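You operate a simulated robot arm through the tools that you are given. There is no shell and no other tool. Be economical: measure what you need, move in short steps, check, and stop when the job is done.

You are at the controls of a simulated robot arm. One attempt, no reset.

JOB
Push the table drawer shut.

Only the result counts: the job must be done as asked and must still hold three seconds after the hand-in. Knocking over, shifting, dropping, spilling or breaking anything else fails it.

ROBOT AND FRAMES
A 6-joint arm with a two-finger parallel gripper, fixed in place. Base frame: the origin is at the foot of the arm, x ahead of it, y to its left, z up. Lengths are in mm, angles in rad, forces in N, time in s.
With the tool pointing down near the work surface it reaches from about 200 to 620 mm from the base axis. Its first joint turns from -1.152 to 1.152 rad. Payload 2.7 kg.
Tool frame: the origin (TCP) lies between the finger pads and is the grasp point; the fingertips stand 23 mm ahead of it; z points along the fingers, y is the line along which they close. Largest opening 94 mm; finger width 38, thickness 10; the body of the gripper, 54 by 96 mm, starts 39 mm behind the TCP.
Orientation is told as [roll, pitch, yaw] about the base's x, y, z axes, in that order, counted from this pose: with the fingers straight down and closing along the base's y, the tool's x points along the base's -x, its y along +y and its z along -z.

CONTROLS
- The arm moves only by the tool send_rows. Its argument "commands" is a list that holds one entry, the list of rows, each a list of 7 numbers: the shift along the tool's x, y, z in mm, then the turn, a rotation vector about the tool's x, y, z in rad, then the finger opening in mm, from 0 to 94. In form: [[[x, y, z, rx, ry, rz, claw], ...]]. A call has 1 to 10 rows; each row is the pose to reach, as a shift and turn from the pose commanded when the call began, along the tool's axes at that moment. Each row takes 0.2 s and may step no farther than 50 mm and 0.15 rad from the row before; otherwise, or with a gripper value out of range, the whole call is refused. A pose out of reach is approached as far as the arm can. The call stops where the force on the tool passes 40 N (or 10 N more than at its start, if that is more) or the arm is blocked; 0.2 s more then pass. Each finger travels about 45 mm/s and halts on what it meets, pressing with about 43 N; the grip force reading is that of the motor and also rises with nothing between the fingers. The clock runs only during rows and for 0.2 s after the last one: add rows that repeat a pose to give the fingers time. The reply holds the time, the measured pose of the TCP, the force on the tool along the base axes, the opening and the grip force, in the units named above and with some noise, and new pictures: "pictures" is both (left out), scene, wrist or none.
- Cameras (640 x 400 px; columns grow to the right, rows downward): "scene" is fixed at [68.8, -440.7, 1382.7]; the picture's right is [0.78, -0.62, 0.00], its down [-0.47, -0.60, -0.65] and it looks along [0.40, 0.51, -0.76] (base axes); focal length 364 px, centre (320, 200). "wrist" rides on the gripper at [-39, 0, -44] in the tool frame; the picture's right is [0.00, -1.00, 0.00], its down [0.97, 0.00, -0.24] and it looks along [0.24, 0.00, 0.97] (tool axes); focal length 218 px, centre (320, 200).
- probe_pixels(camera, pixels): there is no depth. For up to 12 entries [column, row, z] of the newest picture of that camera ("zoom" is the newest enlarged one), the place [x, y] in the base frame at which the ray of that pixel passes the height z, good to about 2 mm. The clock stands still meanwhile.
- zoom(camera, box): a new picture of the part [left, top, right, bottom] of that camera's present view, enlarged. The clock stands still meanwhile.
- close_job(): hands the job in; it is judged then, once.

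Work in short steps. Measure before you move; look again where a grasp or a placing could have gone wrong, and mend it. You have 60 turns and 120 pictures in all, those below and enlarged ones among them. Open the gripper and draw the arm clear of the work before you hand the job in, unless the task says otherwise; then end with one line.

The tools are called after "Call:" as a command line: name --argument value ..., lists and objects as JSON in quotes. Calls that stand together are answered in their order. send_rows: Moves the arm, as the interface text tells. Its arguments: {"type":"object","properties":{"commands":{"type":"array","items":{"type":"array","items":{"type":"array","items":{"type":"number"}}}},"pictures":{"type":"string","enum":["both","scene","wrist","none"]}},"required":["commands"]} The other tools are called the same way: probe_pixels (camera, pixels) gives the place at which the rays of pixels pass given heights; zoom (camera, box) takes an enlarged picture of a part of a camera's view; close_job () hands the job in.

At the start:

```text
clock: 0.0
ee_pos: [444.7, -90.0, 968.7]
ee_rot: [0.0, 0.002, 0.0]
force: [0.1, -0.6, 0.6]
grip_width: 93.8
finger_force: 0.1
```

scene: 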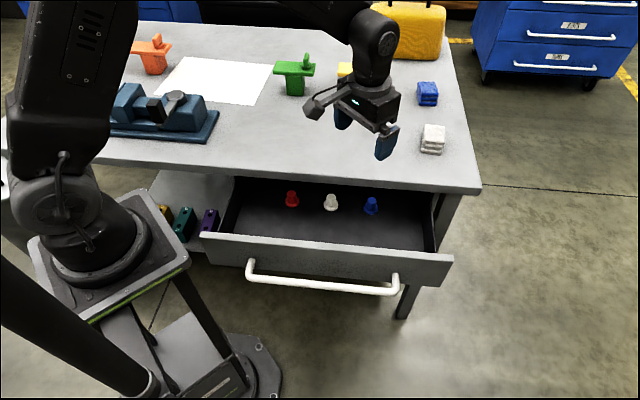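
wrist: 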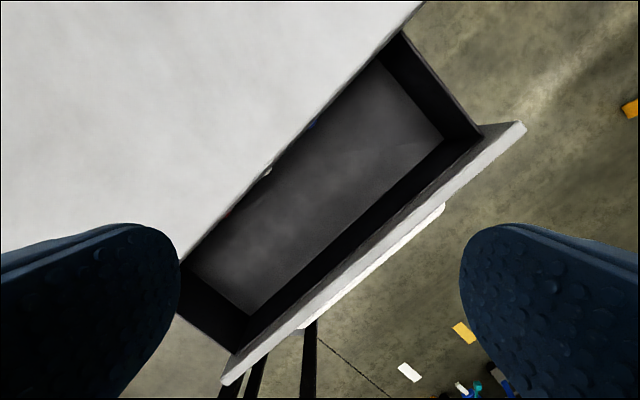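

The drawer front's top edge runs from about (203,235) to (453,257) in the scene picture, with the table edge ending at (480,190). I'll probe these at likely heights.

Call:
probe_pixels --camera "scene" --pixels '[[203, 233, 640], [453, 257, 640], [480, 188, 666], [235, 176, 666], [203, 233, 600], [453, 257, 600], [250, 262, 600], [396, 280, 600], [250, 262, 560], [396, 280, 560]]'

Call:
probe_pixels --camera "wrist" --pixels '[[228, 384, 640], [524, 124, 640], [228, 384, 600], [524, 124, 600], [180, 260, 666], [420, 5, 666], [300, 327, 580], [444, 206, 580]]'

Call:
zoom --camera "scene" --box '[180, 150, 500, 350]'

```text
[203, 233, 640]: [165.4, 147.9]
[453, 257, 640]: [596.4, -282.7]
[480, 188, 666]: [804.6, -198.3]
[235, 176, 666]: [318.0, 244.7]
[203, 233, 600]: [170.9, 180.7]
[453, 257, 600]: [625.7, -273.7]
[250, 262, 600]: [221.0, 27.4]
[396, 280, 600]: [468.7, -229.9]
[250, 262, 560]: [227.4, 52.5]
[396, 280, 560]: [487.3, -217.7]
```

```text
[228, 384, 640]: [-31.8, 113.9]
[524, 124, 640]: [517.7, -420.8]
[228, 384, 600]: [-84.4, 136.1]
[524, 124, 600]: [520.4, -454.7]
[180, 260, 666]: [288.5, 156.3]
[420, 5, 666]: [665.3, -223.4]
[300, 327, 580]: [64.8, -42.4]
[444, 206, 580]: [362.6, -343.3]
```

```text
2.00 times, centred on (340, 250) of scene
```

zoom: 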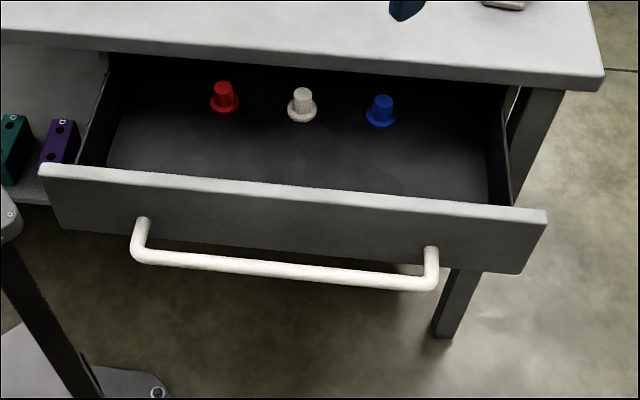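

Triangulating between both cameras puts the drawer front's top edge at z≈770, from about (148,45) to (506,-310). The handle bar is at z≈723, centred near (301,-155), about 35 mm ahead of the panel, and the push direction is (+x,+y) at 45°. I'll yaw 45° and move high to a place outside the handle, then check.

Call:
send_rows --commands '[[[32, -19, 0, 0, 0, -0.131, 94], [64, -38, 0, 0, 0, -0.262, 94], [96, -57, 0, 0, 0, -0.393, 94], [128, -76, 0, 0, 0, -0.524, 94], [160, -95, 0, 0, 0, -0.655, 94], [192, -113, 0, 0, 0, -0.785, 94]]]'

```text
clock: 1.4
ee_pos: [250.8, -202.6, 968.6]
ee_rot: [0.0, -0.001, 0.788]
force: [0.2, 0.6, -0.2]
grip_width: 94.0
finger_force: 0.1
```

scene: 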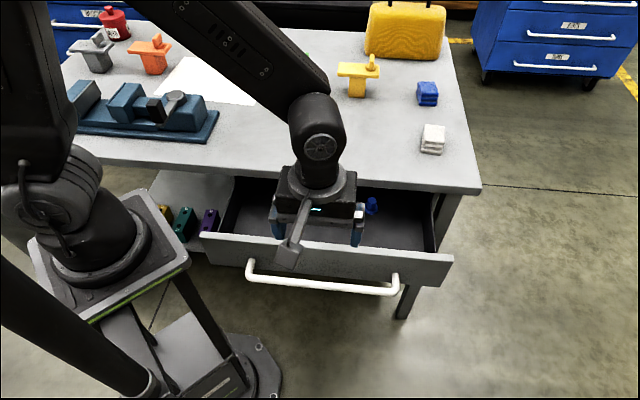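
wrist: 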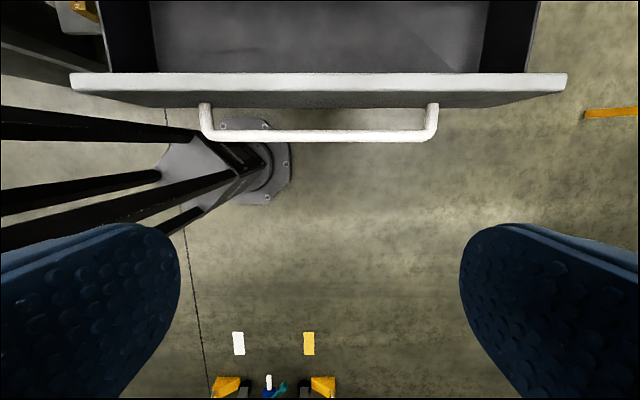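

The yaw is aligned with the drawer: the bar lies at wrist row 136, columns 203–437, centred on the tool. I'll re-measure the bar and panel by probing both views.

Call:
probe_pixels --camera "wrist" --pixels '[[205, 136, 723], [436, 136, 723], [205, 136, 740], [436, 136, 740], [320, 92, 769], [436, 136, 700]]'

Call:
probe_pixels --camera "scene" --pixels '[[249, 276, 723], [396, 291, 723], [249, 276, 740], [396, 291, 740], [396, 291, 700], [480, 188, 785], [180, 165, 785]]'

```text
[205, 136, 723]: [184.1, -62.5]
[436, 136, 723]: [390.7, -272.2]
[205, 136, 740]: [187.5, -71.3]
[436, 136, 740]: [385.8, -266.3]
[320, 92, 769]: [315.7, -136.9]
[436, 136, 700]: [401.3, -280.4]
```

```text
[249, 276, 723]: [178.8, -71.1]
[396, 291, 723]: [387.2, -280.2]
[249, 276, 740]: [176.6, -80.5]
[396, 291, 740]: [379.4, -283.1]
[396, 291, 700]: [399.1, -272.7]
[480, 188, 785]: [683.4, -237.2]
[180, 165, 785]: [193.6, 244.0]
```

The bar is at z≈708, s=(x+y)/√2≈85 mm; the TCP is at s≈34 and laterally centred. I'll back off 30 mm and tilt 0.8 rad so the fingers point forward and down.

Call:
send_rows --commands '[[[5, 0, 0, 0, -0.134, 0, 94], [10, 0, 0, 0, -0.267, 0, 94], [15, 0, 0, 0, -0.4, 0, 94], [20, 0, 0, 0, -0.533, 0, 94], [25, 0, 0, 0, -0.667, 0, 94], [30, 0, 0, 0, -0.8, 0, 94]]]'

```text
clock: 2.8
ee_pos: [232.1, -224.0, 969.9]
ee_rot: [-0.001, -0.805, 0.786]
force: [-1.3, 0.4, 0.2]
grip_width: 94.0
finger_force: 0.0
```

scene: 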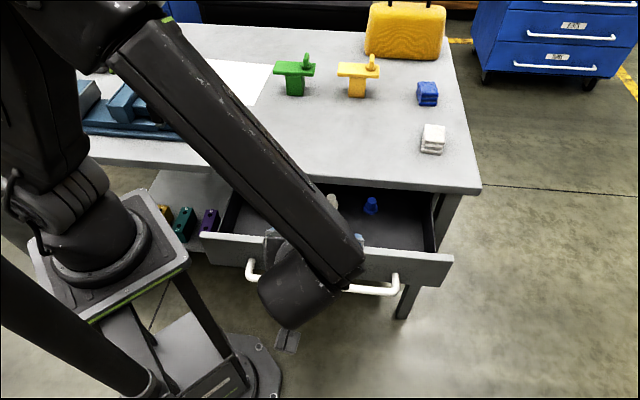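
wrist: 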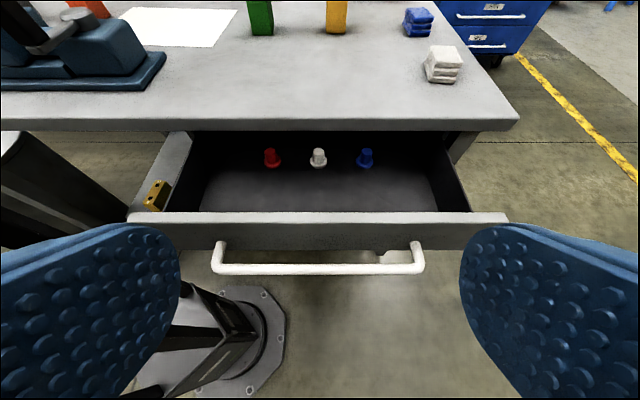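

The view is clear, with the bar at wrist row 268 and centred. I'll descend straight down 190 mm first (down in tool axes ≈ 0.72x + 0.695z) and look.

Call:
send_rows --commands '[[[27.3, 0, 26.4, 0, 0, 0, 94], [54.6, 0, 52.8, 0, 0, 0, 94], [82, 0, 79.2, 0, 0, 0, 94], [109.4, 0, 105.6, 0, 0, 0, 94], [136.8, 0, 132, 0, 0, 0, 94]]]'

```text
clock: 4.0
ee_pos: [233.1, -224.0, 775.9]
ee_rot: [-0.002, -0.8, 0.786]
force: [-0.4, 0.4, -0.7]
grip_width: 93.8
finger_force: 0.0
```

scene: 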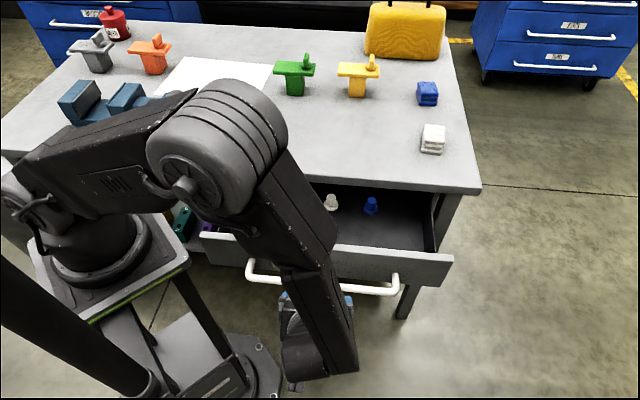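
wrist: 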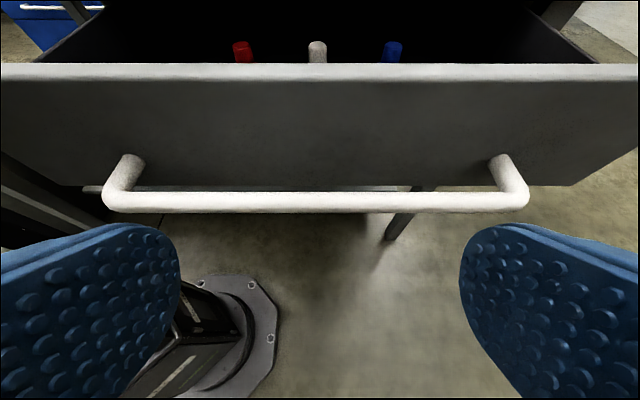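

The bar (wrist row 202) spans both fingers. I'll verify its position from here.

Call:
probe_pixels --camera "wrist" --pixels '[[320, 202, 708], [320, 202, 720], [320, 202, 695], [320, 80, 769], [125, 160, 715], [500, 160, 715]]'

```text
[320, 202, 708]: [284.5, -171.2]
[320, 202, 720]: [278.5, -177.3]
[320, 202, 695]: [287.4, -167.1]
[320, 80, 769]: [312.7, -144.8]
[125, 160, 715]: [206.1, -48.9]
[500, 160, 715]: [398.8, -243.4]
```

The bar is confirmed at z≈710, s≈82. I'll lower the TCP 62 mm to z≈714, still about 45 mm short of the bar.

Call:
send_rows --commands '[[[22, 0, 21.5, 0, 0, 0, 94], [44.5, 0, 43, 0, 0, 0, 94], [44.5, 0, 43, 0, 0, 0, 94]]]'

```text
clock: 4.8
ee_pos: [231.7, -223.4, 712.9]
ee_rot: [0.0, -0.799, 0.785]
force: [-0.4, 0.4, -0.9]
grip_width: 94.0
finger_force: 0.0
```

scene: 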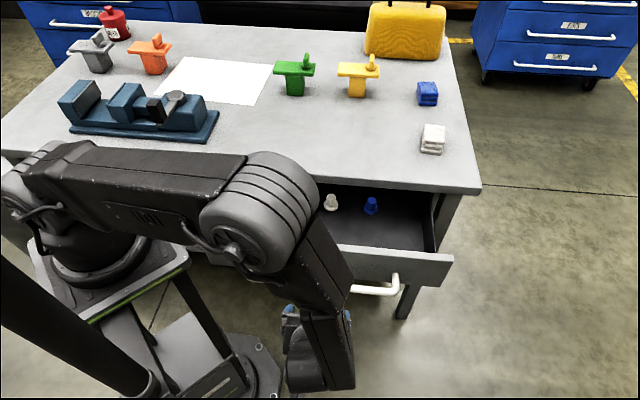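
wrist: 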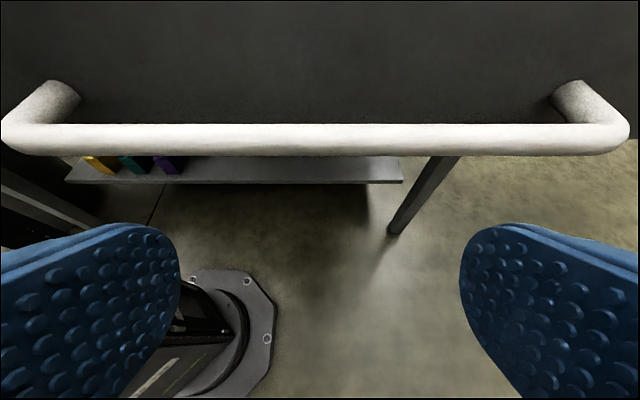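

The fingers are level with the bar (row 138). I'll move forward (−0.697x + 0.717z in the tool frame), slowly until contact.

Call:
send_rows --commands '[[[-7, 0, 7.2, 0, 0, 0, 94], [-14, 0, 14.3, 0, 0, 0, 94], [-21, 0, 21.5, 0, 0, 0, 94], [-26, 0, 26.9, 0, 0, 0, 94], [-31.4, 0, 32.3, 0, 0, 0, 94], [-36, 0, 37, 0, 0, 0, 94], [-40, 0, 41, 0, 0, 0, 94], [-44, 0, 45, 0, 0, 0, 94]]]'

```text
clock: 6.6
ee_pos: [275.6, -179.6, 716.0]
ee_rot: [-0.002, -0.799, 0.786]
force: [-1.0, -0.8, 0.9]
grip_width: 93.9
finger_force: 0.1
```

scene: 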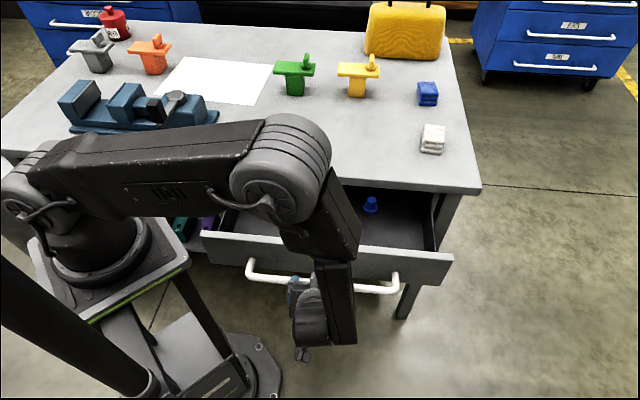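
wrist: 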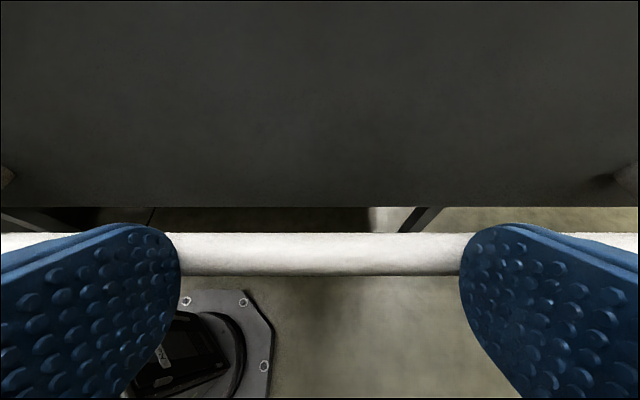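

No force yet, although the bar shows at wrist row 255, behind the fingertips. I'll check where it lies relative to them.

Call:
probe_pixels --camera "wrist" --pixels '[[320, 255, 720], [320, 255, 708], [320, 255, 695], [320, 255, 680]]'

Call:
zoom --camera "scene" --box '[220, 220, 420, 345]'

```text
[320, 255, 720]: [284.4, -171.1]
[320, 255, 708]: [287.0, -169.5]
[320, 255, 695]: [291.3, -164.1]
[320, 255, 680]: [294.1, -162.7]
```

```text
3.20 times, centred on (320, 282) of scene
```

zoom: 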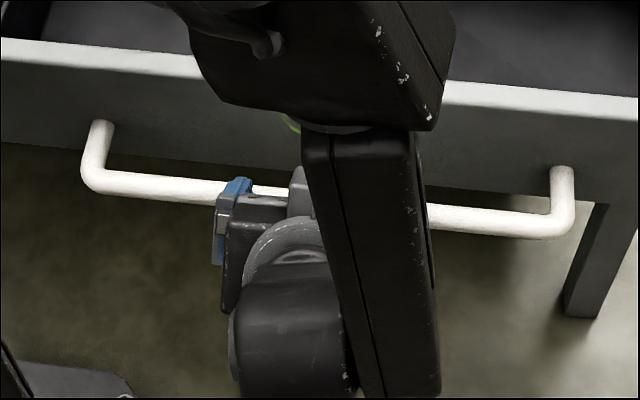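

Combining all views puts the bar at z≈701, s≈85, so the fingertips are slightly high and would ride over it. I'll back off 20 mm, lower 15 mm and come forward again.

Call:
send_rows --commands '[[[7, 0, -7.2, 0, 0, 0, 94], [14, 0, -14.3, 0, 0, 0, 94], [24.8, 0, -3.9, 0, 0, 0, 94], [18, 0, 3, 0, 0, 0, 94], [14, 0, 7, 0, 0, 0, 94], [10.8, 0, 10.4, 0, 0, 0, 94], [7, 0, 14, 0, 0, 0, 94], [3.8, 0, 17.5, 0, 0, 0, 94]]]'

```text
clock: 8.4
ee_pos: [283.7, -173.1, 700.3]
ee_rot: [-0.003, -0.8, 0.787]
force: [-0.1, -1.0, 0.7]
grip_width: 93.8
finger_force: 0.1
```

scene: 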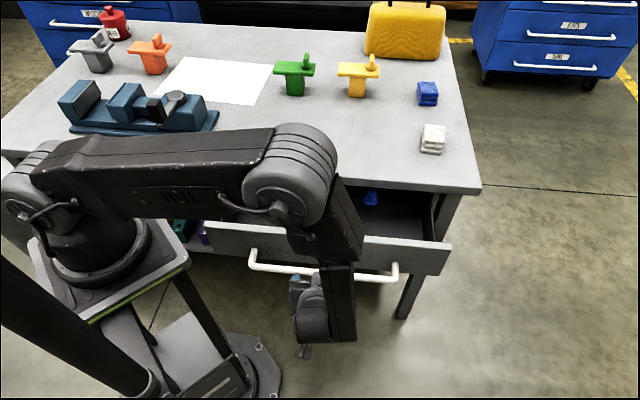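
wrist: 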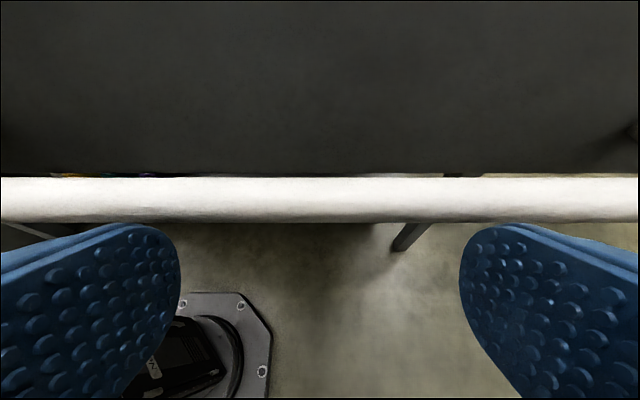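

The drawer is now moving (panel left end went from row 233 to 222) with little force. I'll keep pushing gently, 7 mm per row.

Call:
send_rows --commands '[[[-3.5, 0, 3.6, 0, 0, 0, 94], [-8.4, 0, 8.6, 0, 0, 0, 94], [-13.2, 0, 13.6, 0, 0, 0, 94], [-18.1, 0, 18.6, 0, 0, 0, 94], [-23, 0, 23.7, 0, 0, 0, 94], [-27.9, 0, 28.7, 0, 0, 0, 94], [-32.8, 0, 33.7, 0, 0, 0, 94], [-37.6, 0, 38.7, 0, 0, 0, 94], [-42.5, 0, 43.7, 0, 0, 0, 94], [-46, 0, 47.3, 0, 0, 0, 94]]]'

```text
clock: 10.6
ee_pos: [330.3, -126.0, 700.9]
ee_rot: [0.0, -0.799, 0.785]
force: [-1.0, -1.1, 2.0]
grip_width: 94.0
finger_force: 0.0
```

scene: 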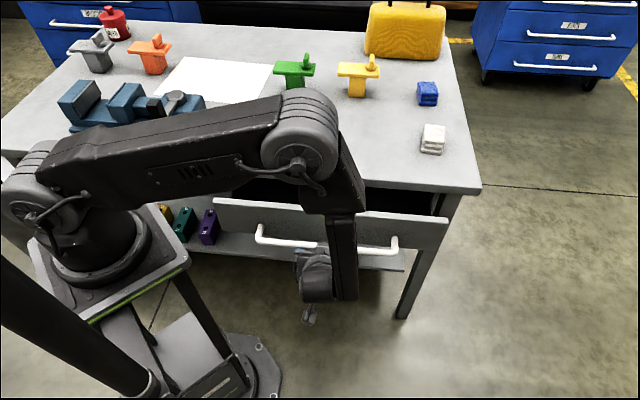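
wrist: 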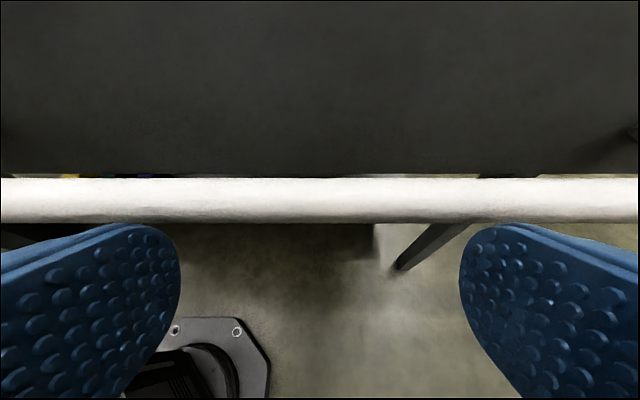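

Pushing is steady at about 2 N with the bar still squarely on the fingers. The drawer is still out by several centimetres, so I'll continue.

Call:
send_rows --commands '[[[-3.5, 0, 3.6, 0, 0, 0, 94], [-8.4, 0, 8.6, 0, 0, 0, 94], [-13.2, 0, 13.6, 0, 0, 0, 94], [-18.1, 0, 18.6, 0, 0, 0, 94], [-23, 0, 23.7, 0, 0, 0, 94], [-27.9, 0, 28.7, 0, 0, 0, 94], [-32.8, 0, 33.7, 0, 0, 0, 94], [-36, 0, 37, 0, 0, 0, 94]]]'

```text
clock: 12.4
ee_pos: [365.3, -89.2, 700.1]
ee_rot: [0.0, -0.799, 0.784]
force: [-0.6, -0.8, 1.0]
grip_width: 94.2
finger_force: 0.1
```

scene: 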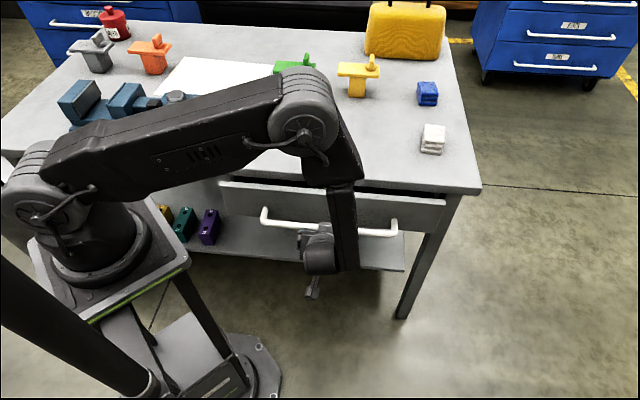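
wrist: 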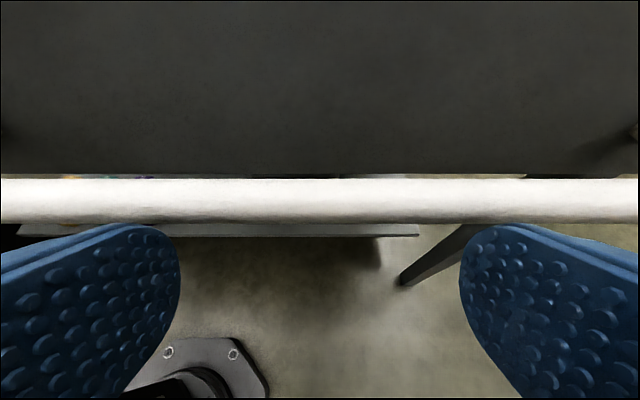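

The remaining gap is about 40–50 mm, with the panel top at around row 185–205 and the table underside just above it. I'll continue at 5 mm per row.

Call:
send_rows --commands '[[[-3.5, 0, 3.6, 0, 0, 0, 94], [-7, 0, 7.2, 0, 0, 0, 94], [-10.5, 0, 10.8, 0, 0, 0, 94], [-14, 0, 14.4, 0, 0, 0, 94], [-17.5, 0, 18, 0, 0, 0, 94], [-21, 0, 21.6, 0, 0, 0, 94], [-24.5, 0, 25.2, 0, 0, 0, 94], [-28, 0, 28.8, 0, 0, 0, 94]]]'

```text
clock: 14.2
ee_pos: [395.7, -61.5, 701.1]
ee_rot: [0.0, -0.8, 0.785]
force: [0.2, -0.3, -0.5]
grip_width: 93.8
finger_force: 0.0
```

scene: 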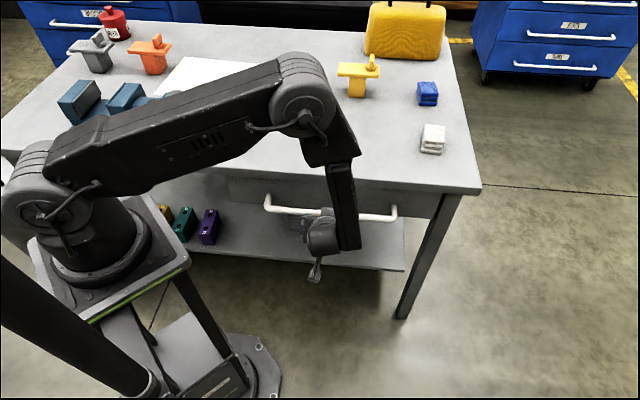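
wrist: 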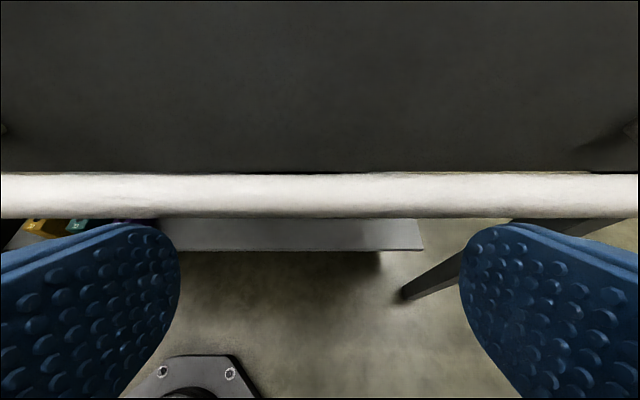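

The bar is slightly ahead of the fingers (row 195 against 201), with force about 0. The panel looks nearly under the table edge. I'll keep on slowly until it resists.

Call:
send_rows --commands '[[[-2, 0, 2.1, 0, 0, 0, 94], [-4, 0, 4.1, 0, 0, 0, 94], [-6, 0, 6.2, 0, 0, 0, 94], [-8, 0, 8.2, 0, 0, 0, 94], [-10, 0, 10.3, 0, 0, 0, 94], [-12, 0, 12.3, 0, 0, 0, 94]]]'

Call:
zoom --camera "scene" --box '[200, 140, 500, 328]'

```text
clock: 15.2
ee_pos: [399.2, -57.2, 700.2]
ee_rot: [-0.001, -0.797, 0.788]
force: [-7.2, -6.2, 8.3]
grip_width: 93.8
finger_force: 0.0
stopped in row 4: the force on the tool passed its limit (the readings are from after the stop); the commanded pose is now the measured one
```

scene: 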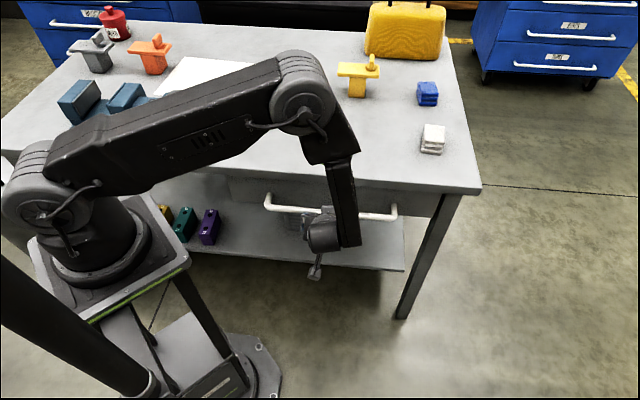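
wrist: 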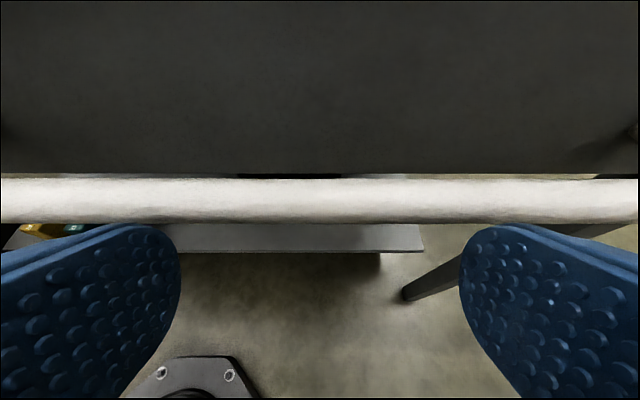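

```text
2.13 times, centred on (350, 234) of scene
```

zoom: 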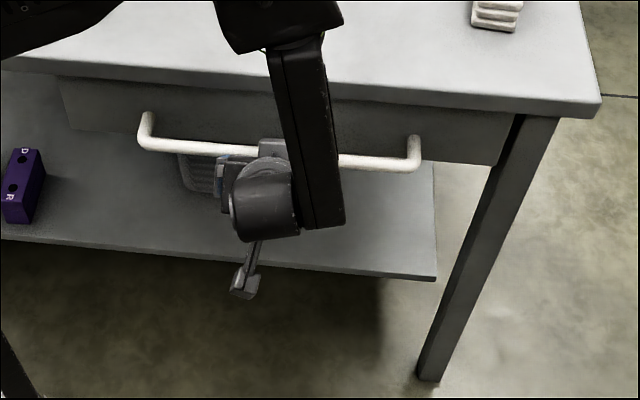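

The drawer hit its end stop (force over 40 N), and the panel sits under the table edge. I'll withdraw straight back, gently at first.

Call:
send_rows --commands '[[[3.5, 0, -3.6, 0, 0, 0, 94], [10, 0, -10.3, 0, 0, 0, 94], [24, 0, -24.7, 0, 0, 0, 94], [42, 0, -43, 0, 0, 0, 94], [62, 0, -64, 0, 0, 0, 94], [83, 0, -86, 0, 0, 0, 94], [104, 0, -107, 0, 0, 0, 94], [118, 0, -121, 0, 0, 0, 94]]]'

```text
clock: 17.0
ee_pos: [279.3, -175.9, 702.7]
ee_rot: [-0.002, -0.795, 0.787]
force: [0.6, 0.0, 0.3]
grip_width: 94.0
finger_force: 0.1
```

scene: 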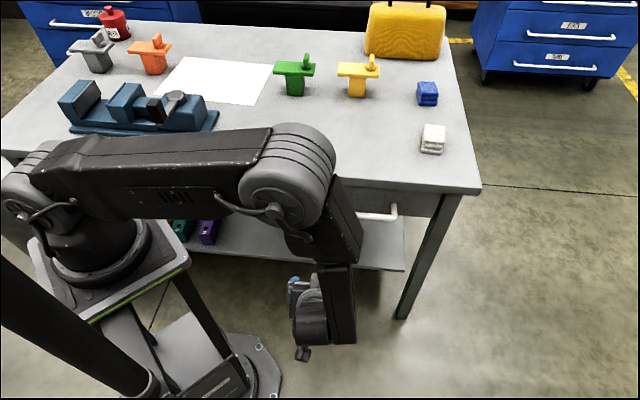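
wrist: 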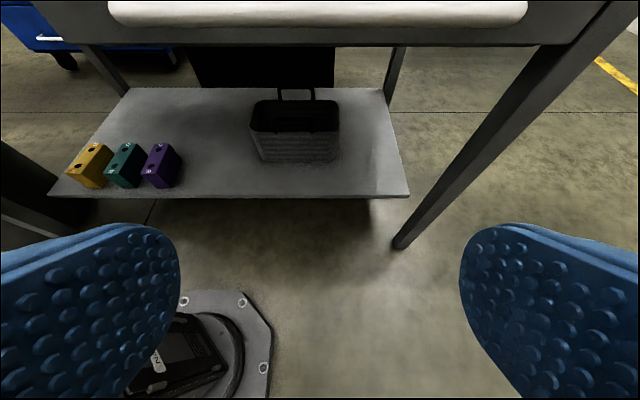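

The arm is clear of the drawer. I'll back up a bit more and rise for a full view of the drawer front.

Call:
send_rows --commands "[[[28, 0, 27, 0, 0, 0, 94], [56, 0, 54, 0, 0, 0, 94], [84, 0, 81, 0, 0, 0, 94], [112, 0, 108, 0, 0, 0, 94], [140, 0, 135, 0, 0, 0, 94]].map]"

```text
refused: commands could not be read
```

That call was malformed, and its signs would have moved the arm down. Up is −0.717x − 0.697z, so I'm resending it with the correct signs.

Call:
send_rows --commands '[[[-25, 0, -24.3, 0, 0, 0, 94], [-50, 0, -48.6, 0, 0, 0, 94], [-75, 0, -73, 0, 0, 0, 94], [-100, 0, -97.2, 0, 0, 0, 94], [-125, 0, -121.5, 0, 0, 0, 94], [-150, 0, -146, 0, 0, 0, 94]]]'

```text
clock: 18.4
ee_pos: [279.5, -174.7, 911.3]
ee_rot: [0.002, -0.797, 0.785]
force: [0.9, -0.3, -0.1]
grip_width: 94.0
finger_force: 0.1
```

scene: 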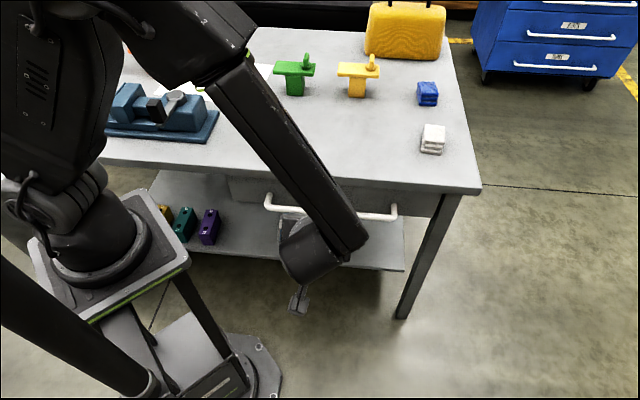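
wrist: 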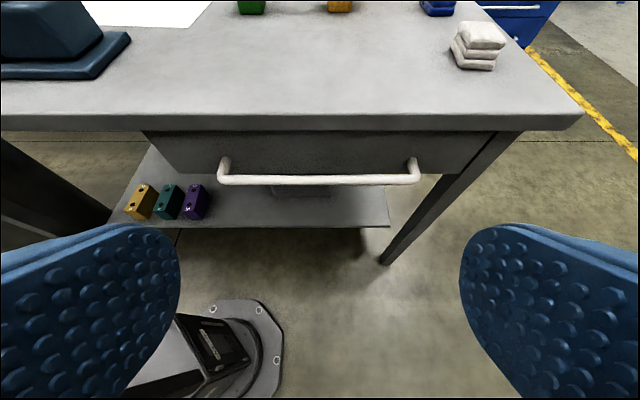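

The front sits under the table edge in both views. I'll compare the handle with its position at the stop, using the same zoom box.

Call:
zoom --camera "scene" --box '[200, 140, 500, 328]'

```text
2.13 times, centred on (350, 234) of scene
```

zoom: 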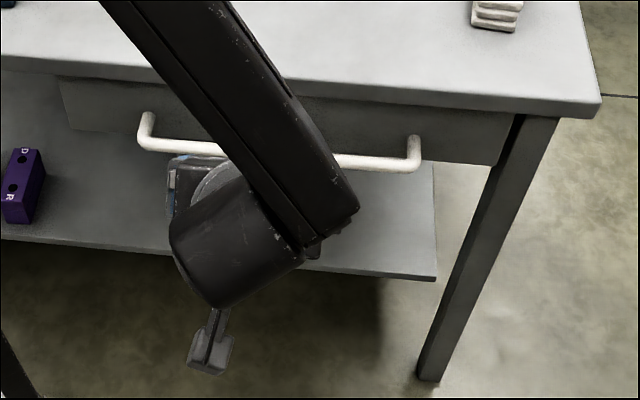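

The handle is exactly where it was at the stop, with ends at (148,130) and (414,150) in both zooms, so the drawer did not rebound. The gripper is open and the arm is clear, so I'm handing in.

Call:
close_job

```text
The job is handed in.
```

The drawer is pushed fully shut against its stop and did not rebound; the arm is clear and I saw nothing else disturbed, though the cups inside the closed drawer were out of view.
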